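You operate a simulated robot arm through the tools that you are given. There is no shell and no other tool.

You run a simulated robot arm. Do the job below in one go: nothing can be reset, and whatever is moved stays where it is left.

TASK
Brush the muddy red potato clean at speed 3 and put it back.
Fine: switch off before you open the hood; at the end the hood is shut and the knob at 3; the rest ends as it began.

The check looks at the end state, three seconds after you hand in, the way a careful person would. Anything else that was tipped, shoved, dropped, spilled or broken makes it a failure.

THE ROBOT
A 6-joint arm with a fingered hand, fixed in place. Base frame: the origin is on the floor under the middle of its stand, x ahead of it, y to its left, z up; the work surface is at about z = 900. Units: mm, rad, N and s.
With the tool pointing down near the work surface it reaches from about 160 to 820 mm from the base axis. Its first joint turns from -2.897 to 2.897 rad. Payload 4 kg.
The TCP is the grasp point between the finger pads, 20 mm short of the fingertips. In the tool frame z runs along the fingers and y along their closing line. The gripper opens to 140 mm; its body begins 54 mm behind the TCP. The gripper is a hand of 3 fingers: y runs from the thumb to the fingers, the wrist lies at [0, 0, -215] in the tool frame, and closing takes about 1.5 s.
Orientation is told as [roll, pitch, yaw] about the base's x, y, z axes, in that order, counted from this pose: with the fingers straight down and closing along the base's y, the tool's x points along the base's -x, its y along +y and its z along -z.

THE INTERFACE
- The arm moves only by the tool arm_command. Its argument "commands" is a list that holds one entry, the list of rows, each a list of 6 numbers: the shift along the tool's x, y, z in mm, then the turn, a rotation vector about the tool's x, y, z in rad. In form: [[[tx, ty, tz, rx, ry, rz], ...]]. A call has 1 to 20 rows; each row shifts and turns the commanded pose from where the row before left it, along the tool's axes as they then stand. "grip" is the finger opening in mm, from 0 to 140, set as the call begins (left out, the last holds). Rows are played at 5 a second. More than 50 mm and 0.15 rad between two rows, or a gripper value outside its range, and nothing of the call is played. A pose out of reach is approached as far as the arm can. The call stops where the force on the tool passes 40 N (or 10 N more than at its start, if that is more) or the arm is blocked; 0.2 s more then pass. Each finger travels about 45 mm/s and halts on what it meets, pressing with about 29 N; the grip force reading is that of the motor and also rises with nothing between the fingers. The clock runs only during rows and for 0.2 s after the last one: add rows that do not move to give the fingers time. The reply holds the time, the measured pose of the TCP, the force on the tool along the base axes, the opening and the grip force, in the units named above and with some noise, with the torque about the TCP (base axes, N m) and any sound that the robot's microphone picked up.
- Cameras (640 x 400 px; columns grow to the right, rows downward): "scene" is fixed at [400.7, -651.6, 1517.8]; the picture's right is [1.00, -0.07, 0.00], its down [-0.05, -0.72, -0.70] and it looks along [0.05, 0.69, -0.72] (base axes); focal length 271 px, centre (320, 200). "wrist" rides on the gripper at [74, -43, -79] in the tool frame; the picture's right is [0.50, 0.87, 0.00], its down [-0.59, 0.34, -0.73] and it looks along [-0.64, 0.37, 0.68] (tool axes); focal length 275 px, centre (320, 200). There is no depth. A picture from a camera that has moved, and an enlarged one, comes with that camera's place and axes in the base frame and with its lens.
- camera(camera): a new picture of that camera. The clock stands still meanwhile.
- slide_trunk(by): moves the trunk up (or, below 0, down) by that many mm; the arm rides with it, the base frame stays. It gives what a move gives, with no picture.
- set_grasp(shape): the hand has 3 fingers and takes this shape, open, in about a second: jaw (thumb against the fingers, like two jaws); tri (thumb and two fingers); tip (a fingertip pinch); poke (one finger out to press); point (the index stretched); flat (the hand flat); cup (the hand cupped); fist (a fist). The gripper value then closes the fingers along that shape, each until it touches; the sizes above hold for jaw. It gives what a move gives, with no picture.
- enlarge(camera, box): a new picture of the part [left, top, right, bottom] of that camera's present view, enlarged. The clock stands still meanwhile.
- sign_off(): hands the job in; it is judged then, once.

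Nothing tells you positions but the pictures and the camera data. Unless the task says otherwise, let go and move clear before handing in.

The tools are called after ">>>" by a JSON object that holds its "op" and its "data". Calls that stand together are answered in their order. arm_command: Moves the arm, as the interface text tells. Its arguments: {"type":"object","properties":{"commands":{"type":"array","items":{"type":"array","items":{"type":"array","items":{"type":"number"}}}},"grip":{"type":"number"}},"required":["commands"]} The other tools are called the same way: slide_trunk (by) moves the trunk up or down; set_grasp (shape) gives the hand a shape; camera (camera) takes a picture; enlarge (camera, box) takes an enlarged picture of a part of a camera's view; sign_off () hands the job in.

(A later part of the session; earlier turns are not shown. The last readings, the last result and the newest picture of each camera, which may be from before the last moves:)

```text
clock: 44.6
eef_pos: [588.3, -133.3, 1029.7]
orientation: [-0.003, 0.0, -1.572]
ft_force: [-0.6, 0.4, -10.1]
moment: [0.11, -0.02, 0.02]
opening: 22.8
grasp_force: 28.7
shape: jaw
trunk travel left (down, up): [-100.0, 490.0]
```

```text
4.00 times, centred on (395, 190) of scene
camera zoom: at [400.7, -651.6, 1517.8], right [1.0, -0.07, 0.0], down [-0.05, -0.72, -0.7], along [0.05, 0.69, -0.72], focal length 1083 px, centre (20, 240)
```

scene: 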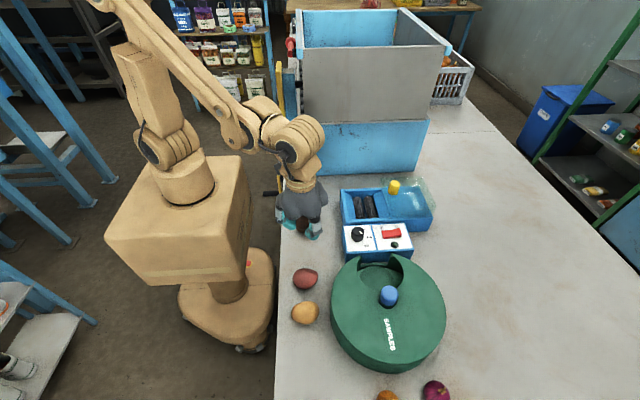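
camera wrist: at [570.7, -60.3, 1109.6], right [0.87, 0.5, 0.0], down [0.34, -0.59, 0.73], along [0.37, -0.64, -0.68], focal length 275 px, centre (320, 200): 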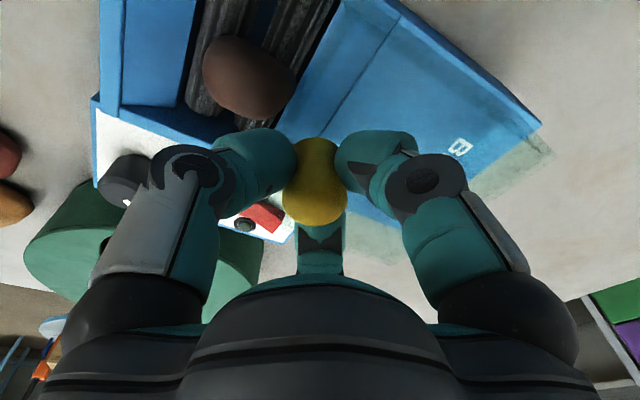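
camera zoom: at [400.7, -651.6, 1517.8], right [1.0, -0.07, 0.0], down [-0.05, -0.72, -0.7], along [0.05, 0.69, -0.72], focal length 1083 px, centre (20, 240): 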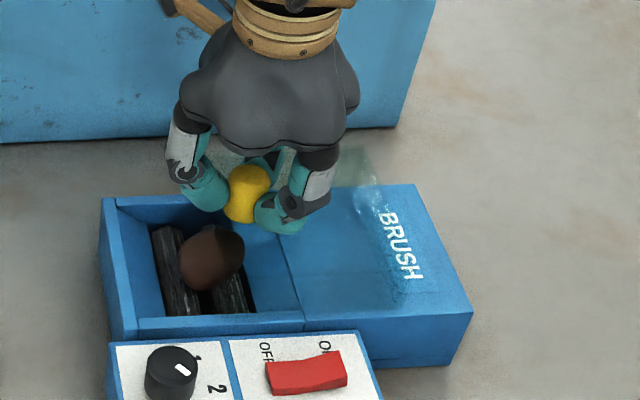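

>>> {"op": "arm_command", "data": {"commands": [[[0, -10, 1, 0, 0, 0], [0, -10, 0, 0, 0, 0], [0, -10, 0, 0, 0, 0], [0, -10, 0, 0, 0, 0], [0, -10, 0, 0, 0, 0], [0, 0, 0, 0, 0, 0]]]}}

>>> {"op": "enlarge", "data": {"camera": "scene", "box": [330, 140, 440, 240]}}

```text
clock: 46.0
eef_pos: [537.2, -134.0, 1030.0]
orientation: [-0.001, -0.002, -1.57]
ft_force: [-1.0, -3.4, 8.9]
moment: [0.01, -0.01, -0.02]
opening: 23.2
grasp_force: 29.3
shape: jaw
trunk travel left (down, up): [-100.0, 490.0]
```

```text
4.00 times, centred on (385, 190) of scene
camera zoom: at [400.7, -651.6, 1517.8], right [1.0, -0.07, 0.0], down [-0.05, -0.72, -0.7], along [0.05, 0.69, -0.72], focal length 1083 px, centre (60, 240)
```

zoom: 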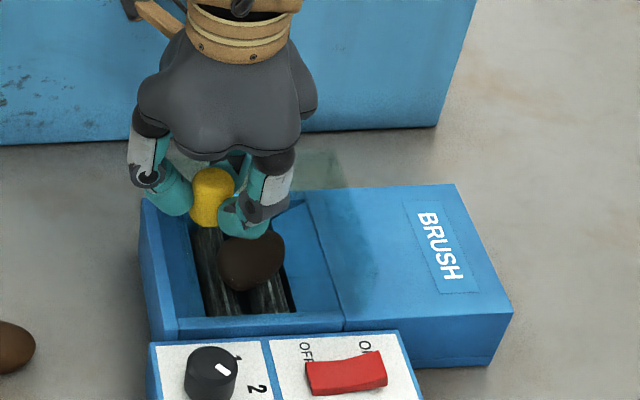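

>>> {"op": "arm_command", "data": {"commands": [[[0, -5, 0, 0, 0, 0], [0, -5, 0, 0, 0, 0], [0, 0, 0, 0, 0, 0]]]}}

>>> {"op": "enlarge", "data": {"camera": "scene", "box": [330, 140, 440, 240]}}

```text
clock: 46.8
eef_pos: [526.8, -134.0, 1029.9]
orientation: [0.001, 0.0, -1.57]
ft_force: [0.0, -2.2, 0.0]
moment: [0.06, -0.02, 0.0]
opening: 23.2
grasp_force: 28.7
shape: jaw
trunk travel left (down, up): [-100.0, 490.0]
```

```text
4.00 times, centred on (385, 190) of scene
camera zoom: at [400.7, -651.6, 1517.8], right [1.0, -0.07, 0.0], down [-0.05, -0.72, -0.7], along [0.05, 0.69, -0.72], focal length 1083 px, centre (60, 240)
```

zoom: 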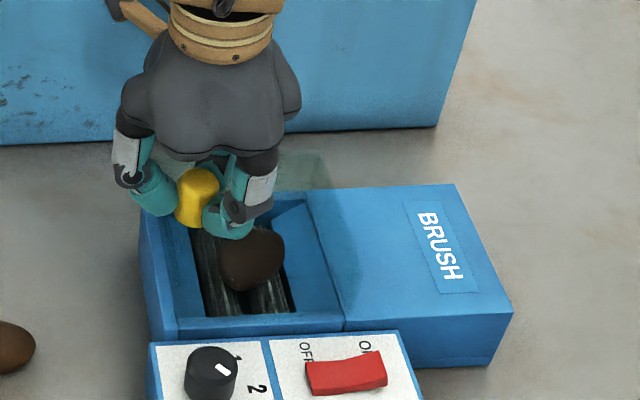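

>>> {"op": "arm_command", "data": {"commands": [[[0, -4, 0, 0, 0, 0], [0, 0, 0, 0, 0, 0]]]}}

>>> {"op": "arm_command", "data": {"commands": [[[0, -4, 0, 0, 0, 0], [0, 0, 0, 0, 0, 0]]]}}

>>> {"op": "enlarge", "data": {"camera": "scene", "box": [330, 170, 410, 240]}}

```text
clock: 47.4
eef_pos: [525.7, -134.3, 1028.9]
orientation: [-0.001, -0.001, -1.57]
ft_force: [23.0, -2.1, 14.3]
moment: [0.04, -0.3, 0.02]
opening: 23.1
grasp_force: 29.7
shape: jaw
trunk travel left (down, up): [-100.0, 490.0]
```

```text
clock: 47.8
eef_pos: [525.3, -133.1, 1028.5]
orientation: [0.005, 0.0, -1.569]
ft_force: [21.5, -1.3, 11.7]
moment: [0.07, -0.27, -0.01]
opening: 23.1
grasp_force: 28.9
shape: jaw
trunk travel left (down, up): [-100.0, 490.0]
stopped in row 1: the force on the tool passed its limit at 44 N (the readings are from after the stop); the commanded pose is now the measured one
```

```text
5.71 times, centred on (370, 205) of scene
camera zoom: at [400.7, -651.6, 1517.8], right [1.0, -0.07, 0.0], down [-0.05, -0.72, -0.7], along [0.05, 0.69, -0.72], focal length 1547 px, centre (34, 171)
```

zoom: 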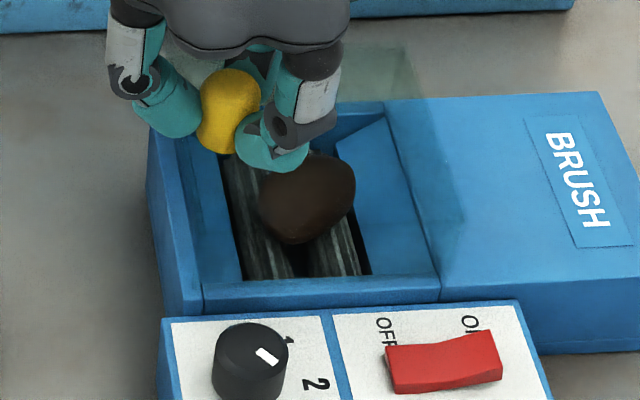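

The hood hit its end stop, so it's shut. I'll relax the push slightly, open the fingers and rise clear.

>>> {"op": "arm_command", "data": {"commands": [[[0, 1, 0, 0, 0, 0], [0, 0, 0, 0, 0, 0]]]}}

>>> {"op": "arm_command", "data": {"commands": [[[0, 0, 0, 0, 0, 0], [0, 0, 0, 0, 0, 0], [0, 0, 0, 0, 0, 0], [0, 0, 0, 0, 0, 0], [0, 0, -25, 0, 0, 0], [0, 0, -40, 0, 0, 0], [0, 0, -40, 0, 0, 0], [0, 0, 0, 0, 0, 0]]], "grip": 64}}

>>> {"op": "enlarge", "data": {"camera": "scene", "box": [330, 160, 450, 270]}}

>>> {"op": "camera", "data": {"camera": "scene"}}

```text
clock: 48.4
eef_pos: [525.1, -132.3, 1029.2]
orientation: [0.001, 0.0, -1.569]
ft_force: [23.1, -0.8, 9.8]
moment: [0.09, -0.3, 0.01]
opening: 23.7
grasp_force: 28.9
shape: jaw
trunk travel left (down, up): [-100.0, 490.0]
```

```text
clock: 50.2
eef_pos: [524.2, -132.2, 1135.1]
orientation: [0.005, 0.0, -1.57]
ft_force: [-0.1, 0.0, 0.0]
moment: [-0.01, 0.01, -0.02]
opening: 63.6
grasp_force: 0.2
shape: jaw
trunk travel left (down, up): [-100.0, 490.0]
```

```text
3.64 times, centred on (390, 215) of scene
camera zoom: at [400.7, -651.6, 1517.8], right [1.0, -0.07, 0.0], down [-0.05, -0.72, -0.7], along [0.05, 0.69, -0.72], focal length 984 px, centre (66, 146)
```

zoom: 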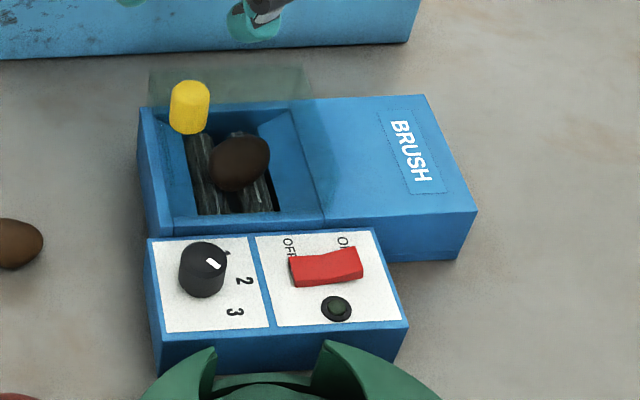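

```text
taken
```

scene: 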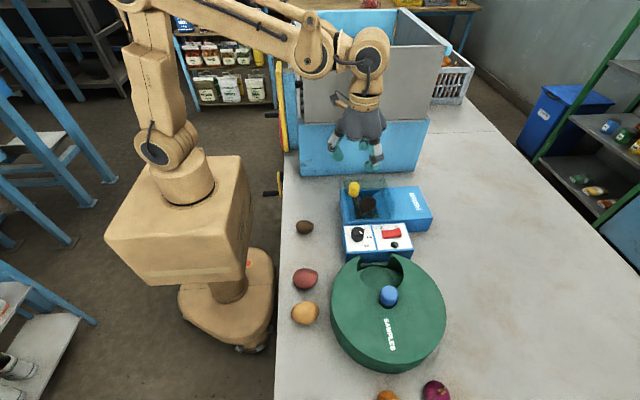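

The hood is shut over the potato and the machine didn't shift. Next I'll press the ON side: turn the hand back to yaw 0, which keeps the fingers clear of the hood, take the poke shape, and hover over the rocker's ON end near (630, -241).

>>> {"op": "arm_command", "data": {"commands": [[[0, 0, 0, 0, 0, -0.143], [0, 0, 0, 0, 0, -0.143], [0, 0, 0, 0, 0, -0.143], [0, 0, 0, 0, 0, -0.143], [0, 0, 0, 0, 0, -0.143], [0, 0, 0, 0, 0, -0.143], [0, 0, 0, 0, 0, -0.143], [0, 0, 0, 0, 0, -0.143], [0, 0, 0, 0, 0, -0.143], [0, 0, 0, 0, 0, -0.143], [0, 0, 0, 0, 0, -0.141], [-26.5, -27, 15, 0, 0, 0], [-26.5, -27, 15, 0, 0, 0], [-26.5, -27, 15, 0, 0, 0], [-26.5, -27, 15, 0, 0, 0], [0, 0, 0, 0, 0, 0]]]}}

>>> {"op": "set_grasp", "data": {"shape": "poke"}}

>>> {"op": "camera", "data": {"camera": "wrist"}}

>>> {"op": "enlarge", "data": {"camera": "scene", "box": [330, 130, 450, 270]}}

```text
clock: 53.6
eef_pos: [629.6, -243.0, 1075.0]
orientation: [0.002, -0.004, 0.001]
ft_force: [0.4, -0.2, -0.6]
moment: [-0.01, 0.01, 0.0]
opening: 63.6
grasp_force: 0.0
shape: jaw
trunk travel left (down, up): [-100.0, 490.0]
```

```text
clock: 54.5
eef_pos: [631.1, -241.9, 1075.2]
orientation: [0.002, -0.003, 0.001]
ft_force: [-0.6, -0.7, -0.6]
moment: [-0.01, 0.03, -0.04]
opening: 0.0
grasp_force: 0.1
shape: poke
trunk travel left (down, up): [-100.0, 490.0]
```

```text
taken
camera wrist: at [556.1, -286.7, 1154.4], right [-0.5, 0.87, 0.0], down [0.58, 0.34, 0.74], along [0.64, 0.37, -0.68], focal length 275 px, centre (320, 200)
```

wrist: 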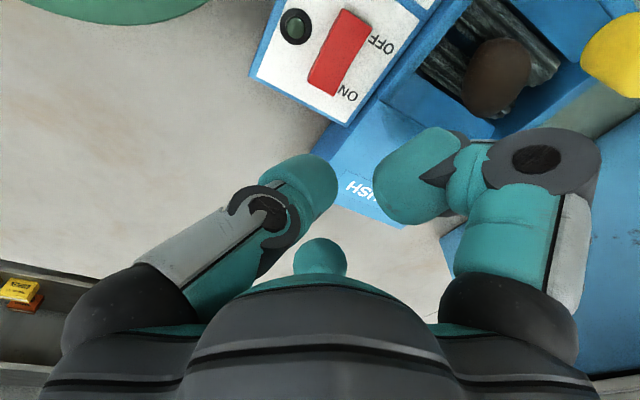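

```text
2.86 times, centred on (390, 200) of scene
camera zoom: at [400.7, -651.6, 1517.8], right [1.0, -0.07, 0.0], down [-0.05, -0.72, -0.7], along [0.05, 0.69, -0.72], focal length 774 px, centre (120, 200)
```

zoom: 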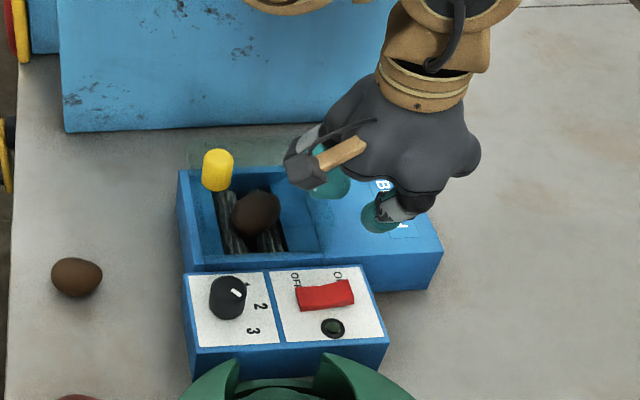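

>>> {"op": "arm_command", "data": {"commands": [[[3, 1.5, 28, 0, 0, 0], [3, 1.5, 28, 0, 0, 0], [3, 1, 24, 0, 0, 0], [0, 0, 0, 0, 0, 0]]]}}

>>> {"op": "camera", "data": {"camera": "wrist"}}

>>> {"op": "enlarge", "data": {"camera": "scene", "box": [340, 170, 430, 270]}}

```text
clock: 55.5
eef_pos: [619.9, -239.8, 997.1]
orientation: [0.0, -0.002, 0.001]
ft_force: [0.4, 0.0, 0.1]
moment: [-0.02, 0.02, -0.02]
opening: 0.0
grasp_force: 0.1
shape: poke
trunk travel left (down, up): [-100.0, 490.0]
```

```text
taken
camera wrist: at [546.9, -282.3, 1075.2], right [-0.5, 0.87, 0.0], down [0.58, 0.34, 0.74], along [0.64, 0.37, -0.68], focal length 275 px, centre (320, 200)
```

wrist: 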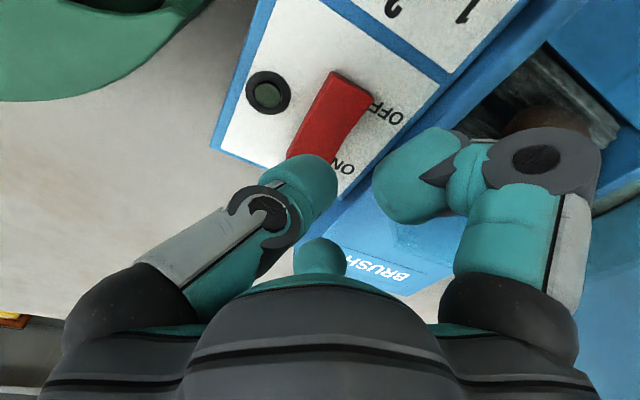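

```text
4.00 times, centred on (385, 220) of scene
camera zoom: at [400.7, -651.6, 1517.8], right [1.0, -0.07, 0.0], down [-0.05, -0.72, -0.7], along [0.05, 0.69, -0.72], focal length 1083 px, centre (60, 120)
```

zoom: 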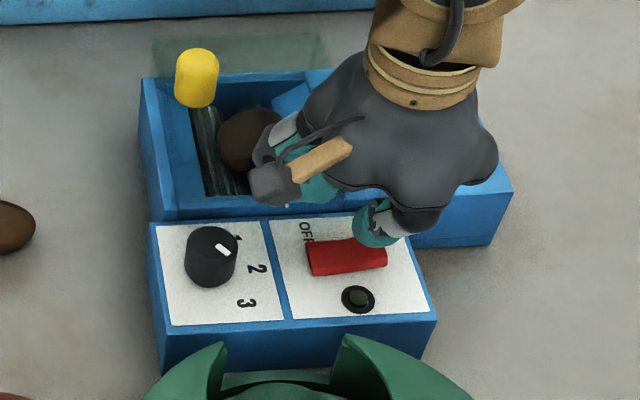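

The poke tip is just above the rocker's ON half. I'll move slightly toward the ON end and press down slowly.

>>> {"op": "arm_command", "data": {"commands": [[[-3, 0, 6, 0, 0, 0], [0, 0, 5, 0, 0, 0], [0, 0, 4, 0, 0, 0], [0, 0, 0, 0, 0, 0]]]}}

>>> {"op": "camera", "data": {"camera": "wrist"}}

>>> {"op": "enlarge", "data": {"camera": "scene", "box": [370, 205, 420, 265]}}

```text
clock: 56.5
eef_pos: [622.7, -239.0, 980.8]
orientation: [0.001, -0.004, 0.001]
ft_force: [0.5, -13.3, 10.2]
moment: [0.69, 0.55, 0.77]
opening: 0.0
grasp_force: 0.0
shape: poke
trunk travel left (down, up): [-100.0, 490.0]
```

```text
taken
camera wrist: at [549.2, -283.7, 1059.9], right [-0.5, 0.87, 0.0], down [0.58, 0.34, 0.74], along [0.64, 0.37, -0.68], focal length 275 px, centre (320, 200)
```

wrist: 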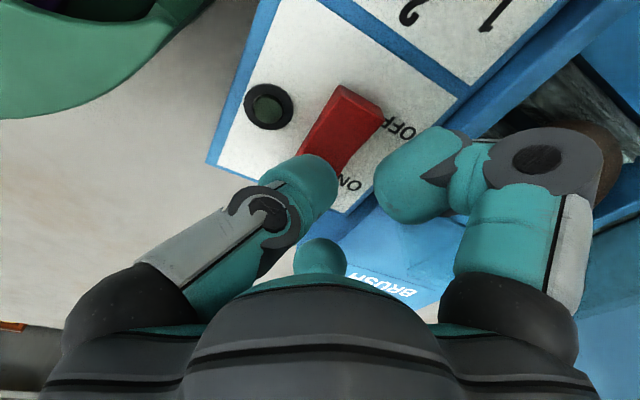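

```text
6.67 times, centred on (395, 235) of scene
camera zoom: at [400.7, -651.6, 1517.8], right [1.0, -0.07, 0.0], down [-0.05, -0.72, -0.7], along [0.05, 0.69, -0.72], focal length 1805 px, centre (-180, -33)
```

zoom: 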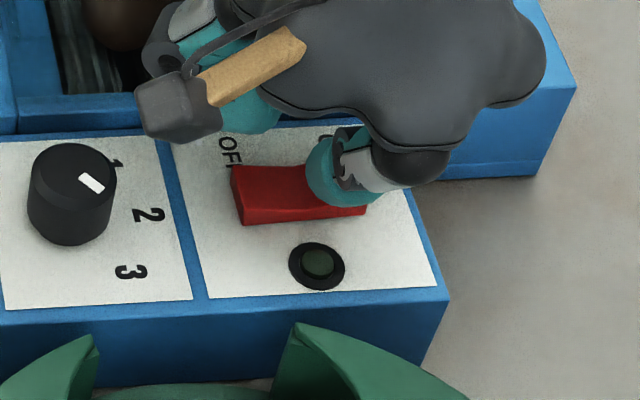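

The side force says the hand's other finger met the hood's front edge, not the switch. I'll lift straight back up and check the hood, then see whether the "point" shape gives more clearance.

>>> {"op": "arm_command", "data": {"commands": [[[0, -2, -10, 0, 0, 0], [0, -2, -20, 0, 0, 0], [0, -5, -40, 0, 0, 0], [0, -5, -40, 0, 0, 0], [0, 0, 0, 0, 0, 0]]]}}

>>> {"op": "set_grasp", "data": {"shape": "point"}}

>>> {"op": "camera", "data": {"camera": "wrist"}}

>>> {"op": "enlarge", "data": {"camera": "scene", "box": [330, 120, 450, 270]}}

```text
clock: 57.7
eef_pos: [625.1, -251.8, 1089.3]
orientation: [0.001, -0.003, -0.002]
ft_force: [0.5, -0.6, -0.2]
moment: [-0.01, 0.02, 0.0]
opening: 0.0
grasp_force: 0.0
shape: poke
trunk travel left (down, up): [-100.0, 490.0]
```

```text
clock: 58.6
eef_pos: [624.4, -250.4, 1087.8]
orientation: [-0.001, -0.002, -0.001]
ft_force: [0.0, 0.3, 0.1]
moment: [0.0, -0.02, -0.02]
opening: 0.0
grasp_force: 0.1
shape: point
trunk travel left (down, up): [-100.0, 490.0]
```

```text
taken
camera wrist: at [549.9, -294.6, 1167.6], right [-0.5, 0.87, 0.0], down [0.58, 0.34, 0.74], along [0.64, 0.37, -0.68], focal length 275 px, centre (320, 200)
```

wrist: 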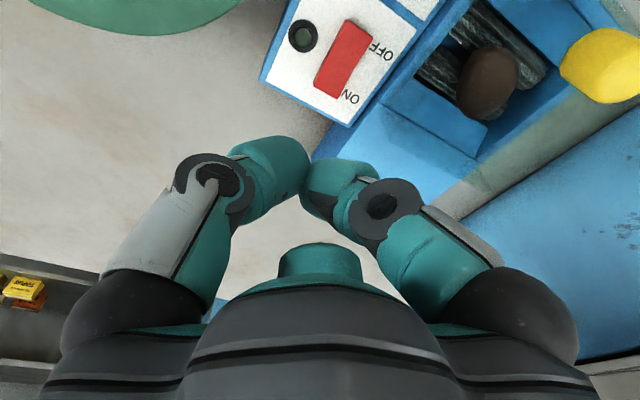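

```text
2.67 times, centred on (390, 195) of scene
camera zoom: at [400.7, -651.6, 1517.8], right [1.0, -0.07, 0.0], down [-0.05, -0.72, -0.7], along [0.05, 0.69, -0.72], focal length 722 px, centre (133, 213)
```

zoom: 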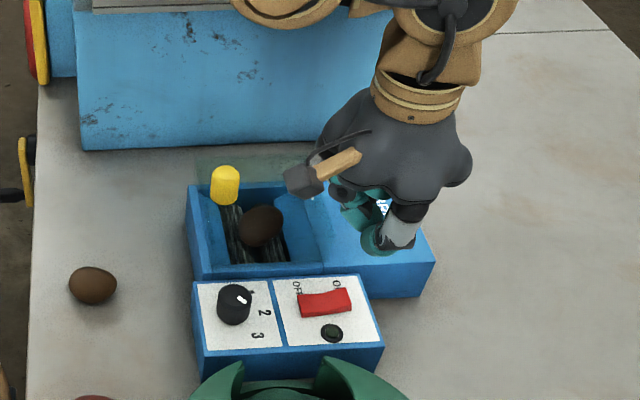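

"Point" isn't helpful. In poke, the thumb is the pressing finger and its knuckle stays close to the axis, so I'll turn the hand until the thumb faces the hood (yaw about −150°). That swings the bulky fingers away from it.

>>> {"op": "set_grasp", "data": {"shape": "poke"}}

>>> {"op": "arm_command", "data": {"commands": [[[0, 0, 0, 0, 0, 0.1454], [0, 0, 0, 0, 0, 0.1454], [0, 0, 0, 0, 0, 0.1454], [0, 0, 0, 0, 0, 0.1454], [0, 0, 0, 0, 0, 0.1454], [0, 0, 0, 0, 0, 0.1454], [0, 0, 0, 0, 0, 0.1454], [0, 0, 0, 0, 0, 0.1454], [0, 0, 0, 0, 0, 0.1454], [0, 0, 0, 0, 0, 0.1454], [0, 0, 0, 0, 0, 0.1454], [0, 0, 0, 0, 0, 0.1454], [0, 0, 0, 0, 0, 0.1454], [0, 0, 0, 0, 0, 0.1454], [0, 0, 0, 0, 0, 0.1454], [0, 0, 0, 0, 0, 0.1454], [0, 0, 0, 0, 0, 0.1454], [0, 0, 0, 0, 0, 0.1454], [0, 0, 0, 0, 0, 0]]]}}

>>> {"op": "camera", "data": {"camera": "wrist"}}

>>> {"op": "enlarge", "data": {"camera": "scene", "box": [330, 120, 450, 270]}}

```text
clock: 59.5
eef_pos: [623.0, -250.6, 1088.2]
orientation: [0.0, -0.005, 0.002]
ft_force: [-0.4, 0.1, -0.1]
moment: [-0.02, -0.04, 0.01]
opening: 0.0
grasp_force: 0.2
shape: poke
trunk travel left (down, up): [-100.0, 490.0]
```

```text
clock: 63.5
eef_pos: [623.5, -251.2, 1089.0]
orientation: [0.0, 0.004, -2.619]
ft_force: [-0.4, -0.2, 0.4]
moment: [0.0, 0.02, 0.01]
opening: 0.1
grasp_force: 0.1
shape: poke
trunk travel left (down, up): [-100.0, 490.0]
```

```text
taken
camera wrist: at [666.5, -177.1, 1169.5], right [0.87, -0.5, 0.0], down [-0.34, -0.59, 0.73], along [-0.36, -0.64, -0.68], focal length 275 px, centre (320, 200)
```

wrist: 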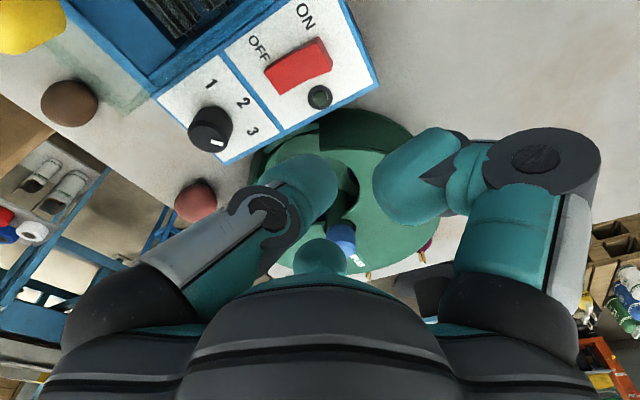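

```text
2.67 times, centred on (390, 195) of scene
camera zoom: at [400.7, -651.6, 1517.8], right [1.0, -0.07, 0.0], down [-0.05, -0.72, -0.7], along [0.05, 0.69, -0.72], focal length 722 px, centre (133, 213)
```

zoom: 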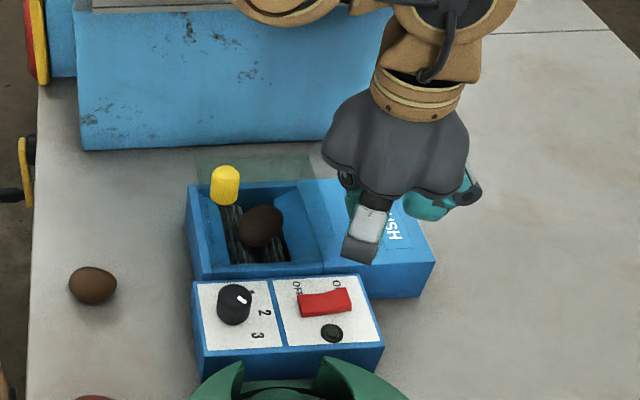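

>>> {"op": "enlarge", "data": {"camera": "wrist", "box": [170, 0, 370, 170]}}

```text
2.35 times, centred on (270, 85) of wrist
camera zoom: at [666.5, -177.1, 1169.5], right [0.87, -0.5, 0.0], down [-0.34, -0.59, 0.73], along [-0.36, -0.64, -0.68], focal length 648 px, centre (438, 471)
```

zoom: 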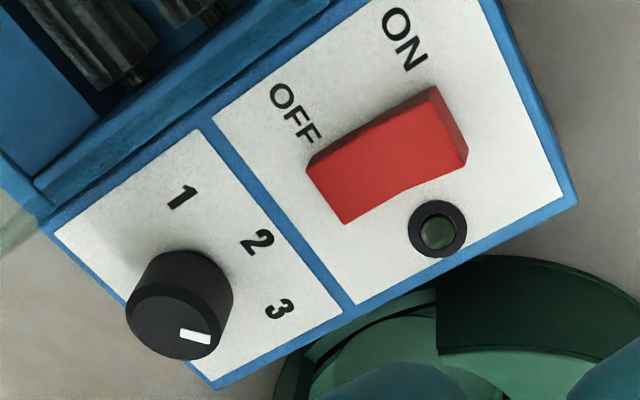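

At this yaw I get a clear view: knob at 3, rocker OFF, ON end near (633, -242). I'll descend over the ON end and check clearance from the hood.

>>> {"op": "arm_command", "data": {"commands": [[[5.25, -1.6, 25, 0, 0, 0], [5.25, -1.6, 25, 0, 0, 0], [0, 0, 25, 0, 0, 0], [0, 0, 18, 0, 0, 0], [0, 0, 0, 0, 0, 0]]]}}

>>> {"op": "camera", "data": {"camera": "wrist"}}

>>> {"op": "enlarge", "data": {"camera": "scene", "box": [350, 170, 430, 270]}}

```text
clock: 64.7
eef_pos: [630.9, -243.7, 996.6]
orientation: [0.0, 0.005, -2.617]
ft_force: [-0.6, -0.2, 0.1]
moment: [-0.01, 0.03, -0.01]
opening: 0.0
grasp_force: 0.1
shape: poke
trunk travel left (down, up): [-100.0, 490.0]
```

```text
taken
camera wrist: at [673.7, -170.1, 1076.3], right [0.87, -0.5, 0.0], down [-0.34, -0.59, 0.73], along [-0.36, -0.64, -0.68], focal length 275 px, centre (320, 200)
```

wrist: 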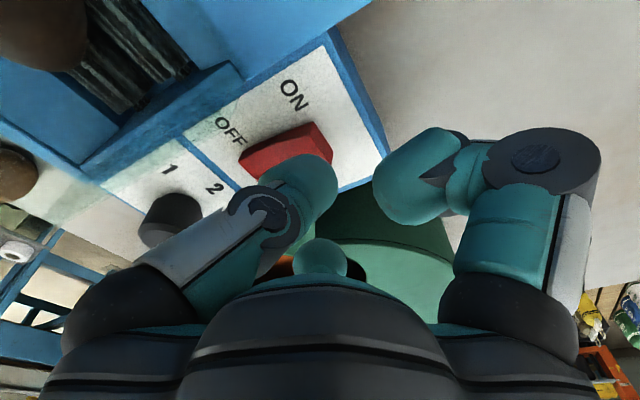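

```text
4.00 times, centred on (390, 220) of scene
camera zoom: at [400.7, -651.6, 1517.8], right [1.0, -0.07, 0.0], down [-0.05, -0.72, -0.7], along [0.05, 0.69, -0.72], focal length 1083 px, centre (40, 120)
```

zoom: 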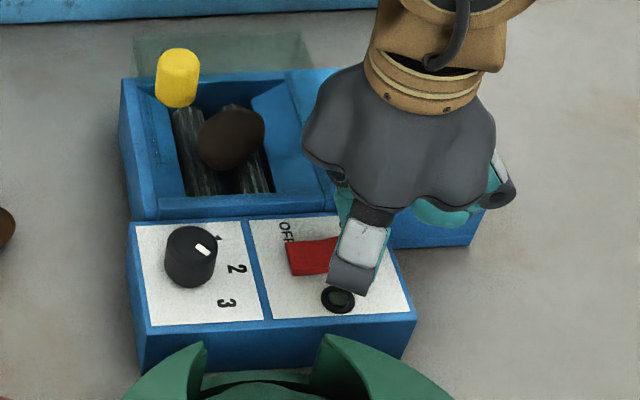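

>>> {"op": "arm_command", "data": {"commands": [[[0, 0, 6, 0, 0, 0], [0, 0, 5, 0, 0, 0], [0, 0, 4, 0, 0, 0], [0, 0, 0, 0, 0, 0]]]}}

>>> {"op": "arm_command", "data": {"commands": [[[0, 0, 3, 0, 0, 0], [0, 0, 0, 0, 0, 0]]]}}

>>> {"op": "camera", "data": {"camera": "wrist"}}

>>> {"op": "enlarge", "data": {"camera": "scene", "box": [350, 170, 430, 270]}}

```text
clock: 65.7
eef_pos: [631.5, -243.8, 981.5]
orientation: [0.002, 0.003, -2.618]
ft_force: [-0.1, -0.5, 0.2]
moment: [0.0, -0.01, -0.02]
opening: 0.0
grasp_force: 0.1
shape: poke
trunk travel left (down, up): [-100.0, 490.0]
```

```text
clock: 66.3
eef_pos: [630.8, -243.1, 978.4]
orientation: [0.0, 0.004, -2.617]
ft_force: [-0.2, -1.2, 0.7]
moment: [0.01, -0.03, 0.0]
opening: 0.4
grasp_force: 0.0
shape: poke
trunk travel left (down, up): [-100.0, 490.0]
```

```text
taken
camera wrist: at [673.6, -170.3, 1058.7], right [0.87, -0.5, 0.0], down [-0.34, -0.59, 0.73], along [-0.36, -0.64, -0.68], focal length 275 px, centre (320, 200)
```

wrist: 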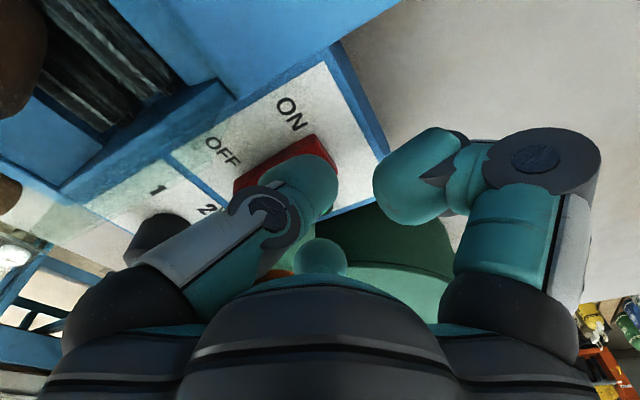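

```text
4.00 times, centred on (390, 220) of scene
camera zoom: at [400.7, -651.6, 1517.8], right [1.0, -0.07, 0.0], down [-0.05, -0.72, -0.7], along [0.05, 0.69, -0.72], focal length 1083 px, centre (40, 120)
```

zoom: 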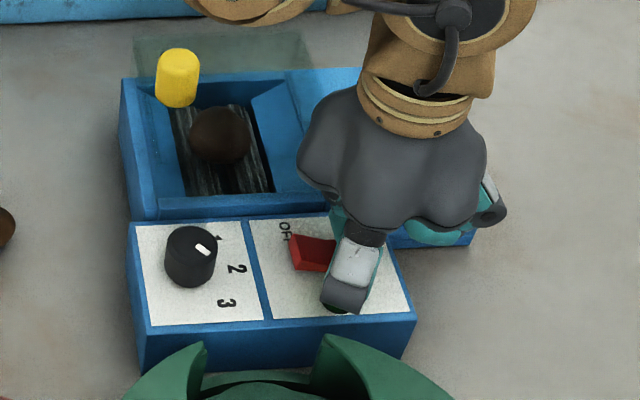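

The rocker seems to have tipped already, with its OFF end up and the potato moving. I'll lift a little and check the lamp, switch and potato.

>>> {"op": "arm_command", "data": {"commands": [[[0, 0, -15, 0, 0, 0], [0, 0, -20, 0, 0, 0], [0, 0, 0, 0, 0, 0]]]}}

>>> {"op": "enlarge", "data": {"camera": "scene", "box": [340, 170, 430, 270]}}

>>> {"op": "camera", "data": {"camera": "wrist"}}

```text
clock: 67.1
eef_pos: [630.7, -242.1, 1013.1]
orientation: [0.002, 0.003, -2.616]
ft_force: [0.2, 0.0, -0.5]
moment: [-0.03, -0.01, 0.0]
opening: 0.0
grasp_force: 0.1
shape: poke
trunk travel left (down, up): [-100.0, 490.0]
```

```text
4.00 times, centred on (385, 220) of scene
camera zoom: at [400.7, -651.6, 1517.8], right [1.0, -0.07, 0.0], down [-0.05, -0.72, -0.7], along [0.05, 0.69, -0.72], focal length 1083 px, centre (60, 120)
```

zoom: 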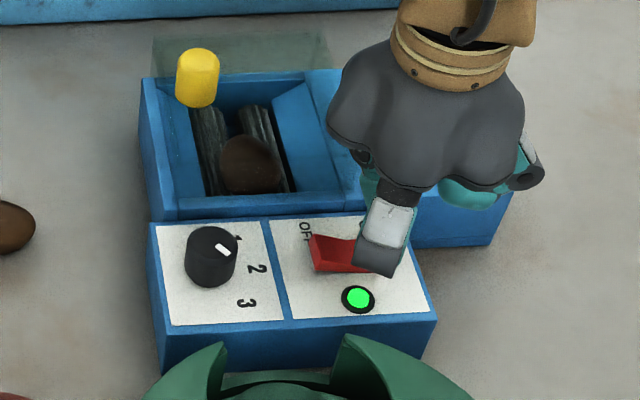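

```text
taken
camera wrist: at [673.6, -169.7, 1092.9], right [0.87, -0.5, 0.0], down [-0.34, -0.59, 0.73], along [-0.36, -0.64, -0.68], focal length 275 px, centre (320, 200)
```

wrist: 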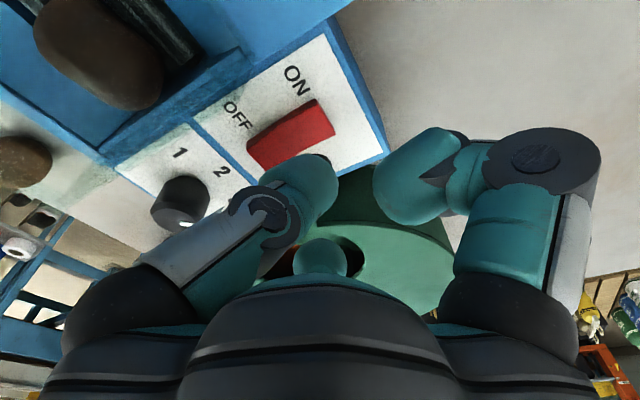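

The lamp is green and the brushes are turning. I'll move the fingertip above the OFF end while I watch the potato get clean.

>>> {"op": "arm_command", "data": {"commands": [[[-13, -7.5, 0, 0, 0, 0], [-13, -7.5, 0, 0, 0, 0], [0, 0, 0, 0, 0, 0], [0, 0, 0, 0, 0, 0], [0, 0, 0, 0, 0, 0], [0, 0, 0, 0, 0, 0]]]}}

>>> {"op": "enlarge", "data": {"camera": "scene", "box": [340, 170, 430, 270]}}

>>> {"op": "camera", "data": {"camera": "wrist"}}

```text
clock: 68.5
eef_pos: [600.1, -243.7, 1014.2]
orientation: [0.001, 0.004, -2.617]
ft_force: [1.0, -0.4, -1.3]
moment: [-0.02, 0.02, -0.02]
opening: 0.0
grasp_force: 0.0
shape: poke
trunk travel left (down, up): [-100.0, 490.0]
```

```text
4.00 times, centred on (385, 220) of scene
camera zoom: at [400.7, -651.6, 1517.8], right [1.0, -0.07, 0.0], down [-0.05, -0.72, -0.7], along [0.05, 0.69, -0.72], focal length 1083 px, centre (60, 120)
```

zoom: 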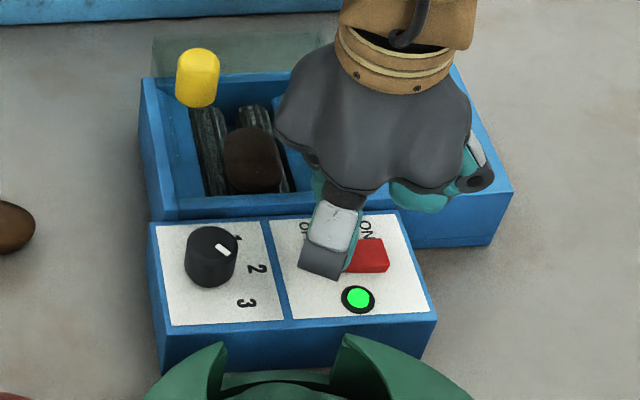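

```text
taken
camera wrist: at [643.7, -169.8, 1093.1], right [0.87, -0.5, 0.0], down [-0.34, -0.59, 0.73], along [-0.36, -0.64, -0.68], focal length 275 px, centre (320, 200)
```

wrist: 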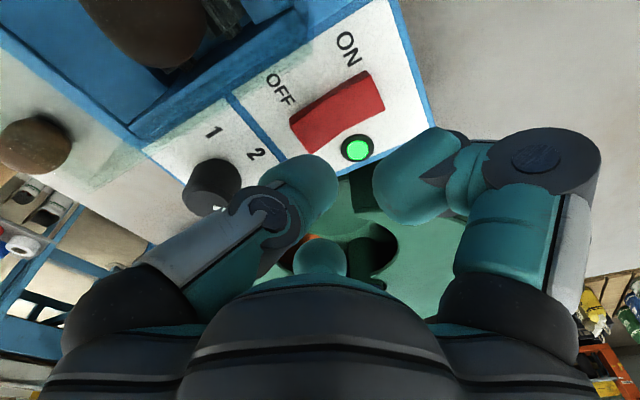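

>>> {"op": "arm_command", "data": {"commands": [[[0, 0, 0, 0, 0, 0], [0, 0, 0, 0, 0, 0], [0, 0, 0, 0, 0, 0], [0, 0, 0, 0, 0, 0], [0, 0, 0, 0, 0, 0], [0, 0, 0, 0, 0, 0], [0, 0, 0, 0, 0, 0], [0, 0, 0, 0, 0, 0], [0, 0, 0, 0, 0, 0], [0, 0, 0, 0, 0, 0], [0, 0, 0, 0, 0, 0], [0, 0, 0, 0, 0, 0], [0, 0, 0, 0, 0, 0], [0, 0, 0, 0, 0, 0], [0, 0, 0, 0, 0, 0], [0, 0, 0, 0, 0, 0], [0, 0, 0, 0, 0, 0], [0, 0, 0, 0, 0, 0], [0, 0, 0, 0, 0, 0], [0, 0, 0, 0, 0, 0]]]}}

>>> {"op": "enlarge", "data": {"camera": "scene", "box": [340, 170, 430, 270]}}

```text
clock: 72.7
eef_pos: [602.2, -244.2, 1014.3]
orientation: [0.002, 0.004, -2.617]
ft_force: [-0.7, 0.5, -0.7]
moment: [0.0, -0.01, 0.04]
opening: 0.2
grasp_force: 0.0
shape: poke
trunk travel left (down, up): [-100.0, 490.0]
```

```text
4.00 times, centred on (385, 220) of scene
camera zoom: at [400.7, -651.6, 1517.8], right [1.0, -0.07, 0.0], down [-0.05, -0.72, -0.7], along [0.05, 0.69, -0.72], focal length 1083 px, centre (60, 120)
```

zoom: 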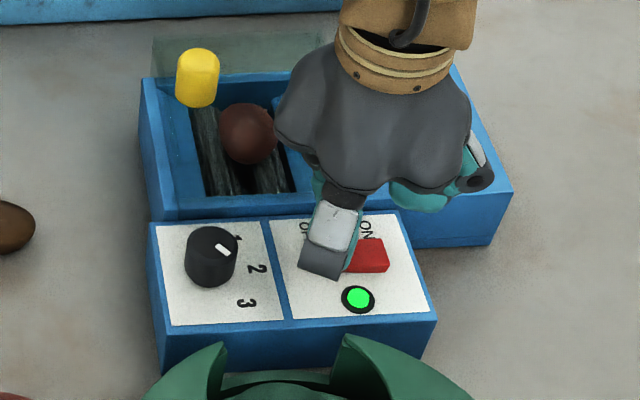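

The potato is turning redder, so the brushing works. I'll keep waiting and watching.

>>> {"op": "arm_command", "data": {"commands": [[[0, 0, 0, 0, 0, 0], [0, 0, 0, 0, 0, 0], [0, 0, 0, 0, 0, 0], [0, 0, 0, 0, 0, 0], [0, 0, 0, 0, 0, 0], [0, 0, 0, 0, 0, 0], [0, 0, 0, 0, 0, 0], [0, 0, 0, 0, 0, 0], [0, 0, 0, 0, 0, 0], [0, 0, 0, 0, 0, 0], [0, 0, 0, 0, 0, 0], [0, 0, 0, 0, 0, 0], [0, 0, 0, 0, 0, 0], [0, 0, 0, 0, 0, 0], [0, 0, 0, 0, 0, 0], [0, 0, 0, 0, 0, 0], [0, 0, 0, 0, 0, 0], [0, 0, 0, 0, 0, 0], [0, 0, 0, 0, 0, 0], [0, 0, 0, 0, 0, 0]]]}}

>>> {"op": "enlarge", "data": {"camera": "scene", "box": [340, 170, 430, 270]}}

>>> {"op": "arm_command", "data": {"commands": [[[0, 0, 0, 0, 0, 0], [0, 0, 0, 0, 0, 0], [0, 0, 0, 0, 0, 0], [0, 0, 0, 0, 0, 0], [0, 0, 0, 0, 0, 0], [0, 0, 0, 0, 0, 0], [0, 0, 0, 0, 0, 0], [0, 0, 0, 0, 0, 0], [0, 0, 0, 0, 0, 0], [0, 0, 0, 0, 0, 0], [0, 0, 0, 0, 0, 0], [0, 0, 0, 0, 0, 0], [0, 0, 0, 0, 0, 0], [0, 0, 0, 0, 0, 0], [0, 0, 0, 0, 0, 0]]]}}

>>> {"op": "enlarge", "data": {"camera": "scene", "box": [340, 170, 430, 270]}}

```text
clock: 76.9
eef_pos: [600.2, -242.9, 1013.7]
orientation: [0.003, 0.004, -2.617]
ft_force: [0.4, 0.2, 0.9]
moment: [0.01, 0.01, 0.01]
opening: 0.0
grasp_force: 0.1
shape: poke
trunk travel left (down, up): [-100.0, 490.0]
```

```text
4.00 times, centred on (385, 220) of scene
camera zoom: at [400.7, -651.6, 1517.8], right [1.0, -0.07, 0.0], down [-0.05, -0.72, -0.7], along [0.05, 0.69, -0.72], focal length 1083 px, centre (60, 120)
```

zoom: 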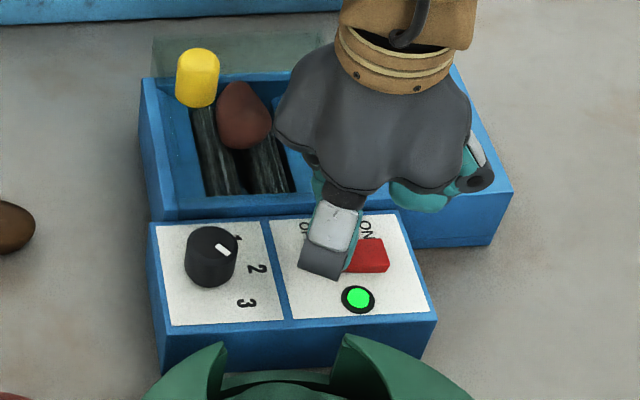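

```text
clock: 80.1
eef_pos: [600.2, -243.2, 1014.8]
orientation: [0.002, 0.003, -2.616]
ft_force: [0.8, 0.1, -0.5]
moment: [-0.01, 0.04, 0.03]
opening: 0.2
grasp_force: 0.0
shape: poke
trunk travel left (down, up): [-100.0, 490.0]
```

```text
4.00 times, centred on (385, 220) of scene
camera zoom: at [400.7, -651.6, 1517.8], right [1.0, -0.07, 0.0], down [-0.05, -0.72, -0.7], along [0.05, 0.69, -0.72], focal length 1083 px, centre (60, 120)
```

zoom: 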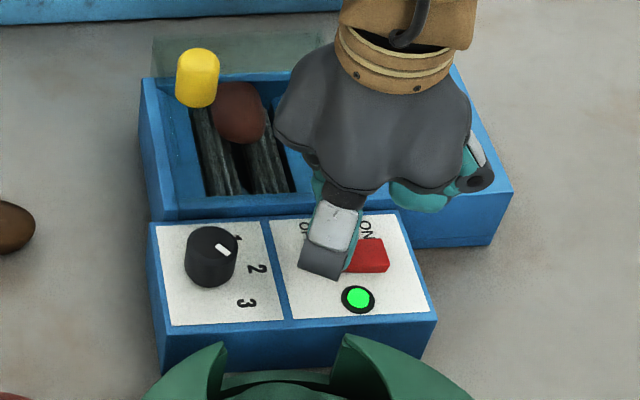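

>>> {"op": "enlarge", "data": {"camera": "scene", "box": [365, 180, 405, 225]}}

>>> {"op": "arm_command", "data": {"commands": [[[0, 0, 0, 0, 0, 0], [0, 0, 0, 0, 0, 0], [0, 0, 0, 0, 0, 0], [0, 0, 0, 0, 0, 0], [0, 0, 0, 0, 0, 0], [0, 0, 0, 0, 0, 0], [0, 0, 0, 0, 0, 0], [0, 0, 0, 0, 0, 0], [0, 0, 0, 0, 0, 0], [0, 0, 0, 0, 0, 0], [0, 0, 0, 0, 0, 0], [0, 0, 0, 0, 0, 0], [0, 0, 0, 0, 0, 0], [0, 0, 0, 0, 0, 0], [0, 0, 0, 0, 0, 0], [0, 0, 0, 0, 0, 0], [0, 0, 0, 0, 0, 0], [0, 0, 0, 0, 0, 0], [0, 0, 0, 0, 0, 0], [0, 0, 0, 0, 0, 0]]]}}

>>> {"op": "enlarge", "data": {"camera": "scene", "box": [365, 180, 405, 225]}}

>>> {"op": "enlarge", "data": {"camera": "scene", "box": [280, 260, 330, 300]}}

```text
8.89 times, centred on (385, 202) of scene
camera zoom: at [400.7, -651.6, 1517.8], right [1.0, -0.07, 0.0], down [-0.05, -0.72, -0.7], along [0.05, 0.69, -0.72], focal length 2406 px, centre (-258, 178)
```

zoom: 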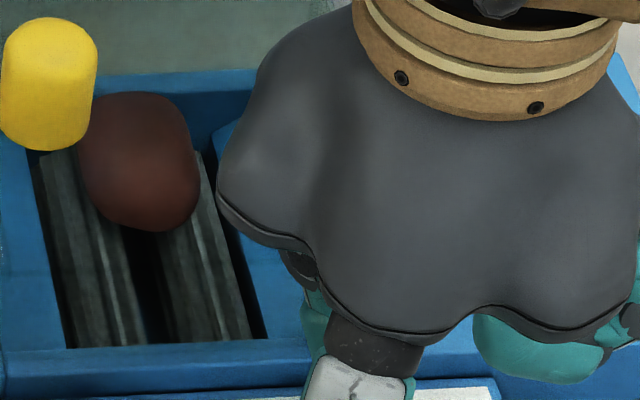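

```text
clock: 84.3
eef_pos: [601.4, -241.8, 1013.6]
orientation: [0.001, 0.004, -2.616]
ft_force: [0.0, -0.3, 0.9]
moment: [-0.04, 0.0, 0.02]
opening: 0.0
grasp_force: 0.1
shape: poke
trunk travel left (down, up): [-100.0, 490.0]
```

```text
8.89 times, centred on (385, 202) of scene
camera zoom: at [400.7, -651.6, 1517.8], right [1.0, -0.07, 0.0], down [-0.05, -0.72, -0.7], along [0.05, 0.69, -0.72], focal length 2406 px, centre (-258, 178)
```

zoom: 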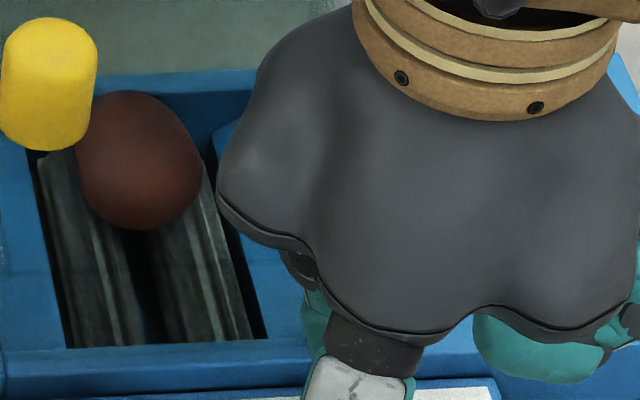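

```text
10.00 times, centred on (305, 280) of scene
camera zoom: at [400.7, -651.6, 1517.8], right [1.0, -0.07, 0.0], down [-0.05, -0.72, -0.7], along [0.05, 0.69, -0.72], focal length 2707 px, centre (470, -600)
```

zoom: 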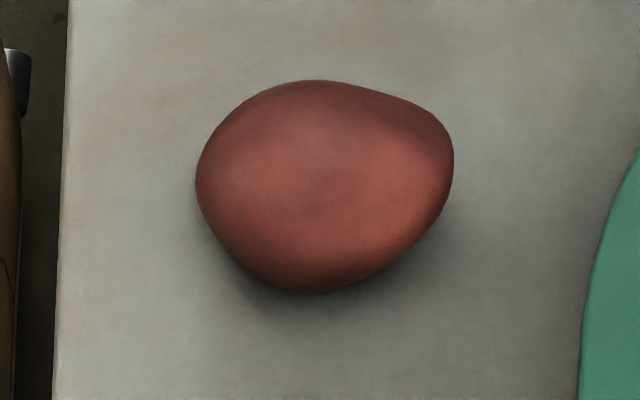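

>>> {"op": "arm_command", "data": {"commands": [[[0, 0, 0, 0, 0, 0], [0, 0, 0, 0, 0, 0], [0, 0, 0, 0, 0, 0], [0, 0, 0, 0, 0, 0], [0, 0, 0, 0, 0, 0], [0, 0, 0, 0, 0, 0], [0, 0, 0, 0, 0, 0], [0, 0, 0, 0, 0, 0], [0, 0, 0, 0, 0, 0], [0, 0, 0, 0, 0, 0], [0, 0, 0, 0, 0, 0], [0, 0, 0, 0, 0, 0], [0, 0, 0, 0, 0, 0], [0, 0, 0, 0, 0, 0], [0, 0, 0, 0, 0, 0], [0, 0, 0, 0, 0, 0], [0, 0, 0, 0, 0, 0], [0, 0, 0, 0, 0, 0], [0, 0, 0, 0, 0, 0], [0, 0, 0, 0, 0, 0]]]}}

>>> {"op": "enlarge", "data": {"camera": "scene", "box": [365, 180, 405, 225]}}

>>> {"op": "enlarge", "data": {"camera": "wrist", "box": [60, 0, 400, 200]}}

```text
clock: 88.5
eef_pos: [602.1, -242.7, 1013.2]
orientation: [0.0, 0.002, -2.617]
ft_force: [0.2, 0.1, 0.4]
moment: [-0.02, 0.0, -0.01]
opening: 0.0
grasp_force: 0.1
shape: poke
trunk travel left (down, up): [-100.0, 490.0]
```

```text
8.89 times, centred on (385, 202) of scene
camera zoom: at [400.7, -651.6, 1517.8], right [1.0, -0.07, 0.0], down [-0.05, -0.72, -0.7], along [0.05, 0.69, -0.72], focal length 2406 px, centre (-258, 178)
```

zoom: 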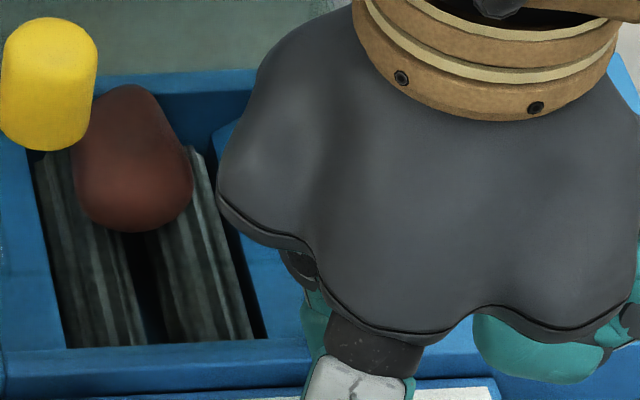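

```text
1.88 times, centred on (230, 100) of wrist
camera zoom: at [643.7, -169.8, 1093.1], right [0.87, -0.5, 0.0], down [-0.34, -0.59, 0.73], along [-0.36, -0.64, -0.68], focal length 518 px, centre (489, 388)
```

zoom: 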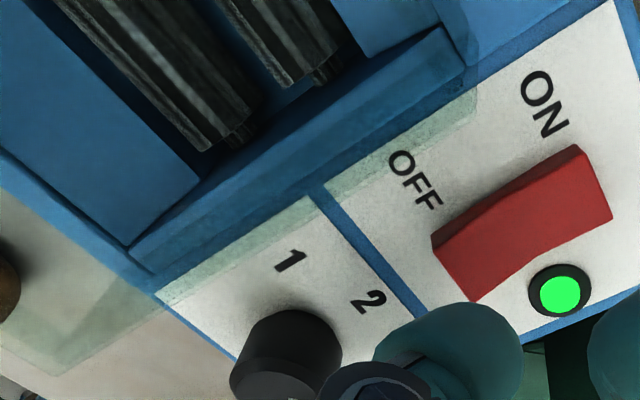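

The colour has settled to a uniform clean red (darker only because it's shaded), so I'll switch OFF now, before touching the hood. Pressing the OFF end:

>>> {"op": "arm_command", "data": {"commands": [[[0, 0, 12, 0, 0, 0], [0, 0, 10, 0, 0, 0], [0, 0, 8, 0, 0, 0], [0, 0, 0, 0, 0, 0]]]}}

>>> {"op": "arm_command", "data": {"commands": [[[0, 0, 3, 0, 0, 0], [0, 0, 0, 0, 0, 0]]]}}

>>> {"op": "enlarge", "data": {"camera": "scene", "box": [340, 170, 430, 270]}}

>>> {"op": "camera", "data": {"camera": "wrist"}}

```text
clock: 89.5
eef_pos: [602.1, -244.5, 982.8]
orientation: [0.003, 0.003, -2.616]
ft_force: [-0.9, 1.0, 0.6]
moment: [0.01, -0.04, -0.03]
opening: 0.0
grasp_force: 0.1
shape: poke
trunk travel left (down, up): [-100.0, 490.0]
```

```text
clock: 90.1
eef_pos: [600.6, -244.5, 979.9]
orientation: [0.001, 0.005, -2.618]
ft_force: [-0.6, 0.2, -0.2]
moment: [-0.01, 0.0, 0.05]
opening: 0.0
grasp_force: 0.0
shape: poke
trunk travel left (down, up): [-100.0, 490.0]
```

```text
4.00 times, centred on (385, 220) of scene
camera zoom: at [400.7, -651.6, 1517.8], right [1.0, -0.07, 0.0], down [-0.05, -0.72, -0.7], along [0.05, 0.69, -0.72], focal length 1083 px, centre (60, 120)
```

zoom: 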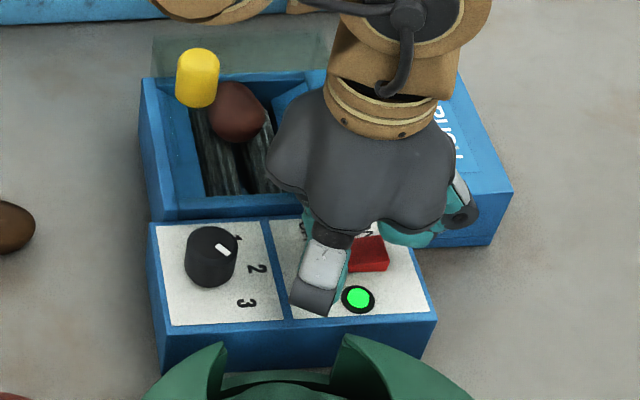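

```text
taken
camera wrist: at [643.4, -170.7, 1060.1], right [0.87, -0.5, 0.0], down [-0.34, -0.59, 0.73], along [-0.36, -0.64, -0.68], focal length 275 px, centre (320, 200)
```

wrist: 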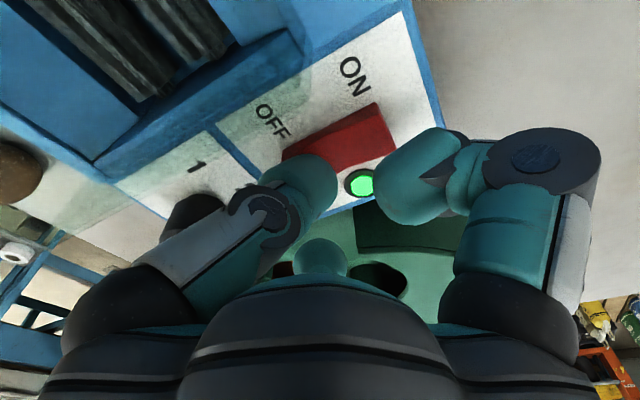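

Still ON and not yet touched, so I'll lower another couple of millimetres at a time.

>>> {"op": "arm_command", "data": {"commands": [[[0, 0, 3, 0, 0, 0], [0, 0, 0, 0, 0, 0]]]}}

>>> {"op": "enlarge", "data": {"camera": "scene", "box": [340, 170, 430, 270]}}

```text
clock: 90.7
eef_pos: [601.0, -243.9, 976.6]
orientation: [0.001, 0.003, -2.616]
ft_force: [0.5, -0.6, 0.7]
moment: [0.02, 0.02, 0.0]
opening: 0.2
grasp_force: 0.1
shape: poke
trunk travel left (down, up): [-100.0, 490.0]
```

```text
4.00 times, centred on (385, 220) of scene
camera zoom: at [400.7, -651.6, 1517.8], right [1.0, -0.07, 0.0], down [-0.05, -0.72, -0.7], along [0.05, 0.69, -0.72], focal length 1083 px, centre (60, 120)
```

zoom: 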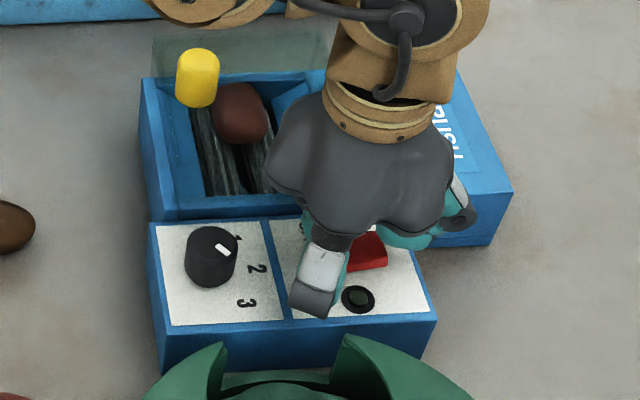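

The lamp is dark, so the machine is off. I'll rise, go back to the jaw shape at −90° yaw and move over the hood handle.

>>> {"op": "arm_command", "data": {"commands": [[[0, 0, -15, 0, 0, 0], [0, 0, -30, 0, 0, 0], [0, 0, -45, 0, 0, 0], [0, 0, -40, 0, 0, 0], [0, 0, 0, 0, 0, -0.1496], [0, 0, 0, 0, 0, -0.1496], [0, 0, 0, 0, 0, -0.1496], [0, 0, 0, 0, 0, -0.1496], [0, 0, 0, 0, 0, -0.1496], [0, 0, 0, 0, 0, -0.1496], [0, 0, 0, 0, 0, -0.1496], [0, 0, 0, 0, 0, 0]]]}}

>>> {"op": "set_grasp", "data": {"shape": "jaw"}}

>>> {"op": "enlarge", "data": {"camera": "scene", "box": [340, 170, 430, 270]}}

>>> {"op": "camera", "data": {"camera": "scene"}}

```text
clock: 93.3
eef_pos: [600.1, -243.3, 1107.4]
orientation: [0.004, 0.0, -1.567]
ft_force: [-0.7, -0.9, 0.3]
moment: [-0.02, -0.02, 0.0]
opening: 0.0
grasp_force: 0.0
shape: poke
trunk travel left (down, up): [-100.0, 490.0]
```

```text
clock: 94.2
eef_pos: [600.3, -243.4, 1108.6]
orientation: [0.003, 0.0, -1.568]
ft_force: [-0.2, -0.9, -0.4]
moment: [0.01, 0.0, -0.02]
opening: 140.0
grasp_force: 0.0
shape: jaw
trunk travel left (down, up): [-100.0, 490.0]
```

```text
4.00 times, centred on (385, 220) of scene
camera zoom: at [400.7, -651.6, 1517.8], right [1.0, -0.07, 0.0], down [-0.05, -0.72, -0.7], along [0.05, 0.69, -0.72], focal length 1083 px, centre (60, 120)
```

zoom: 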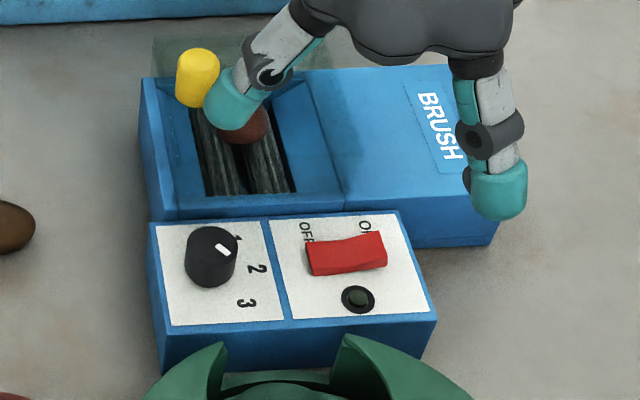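

```text
taken
```

scene: 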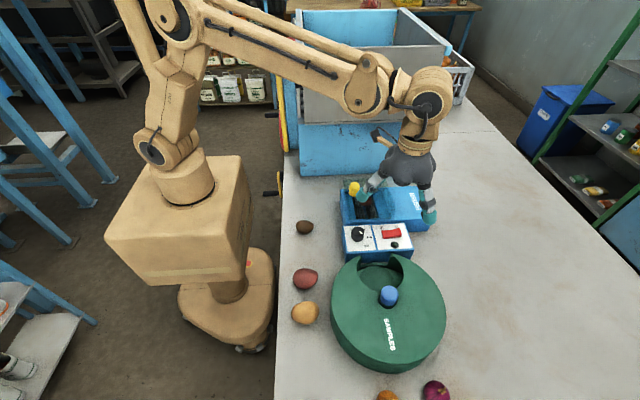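

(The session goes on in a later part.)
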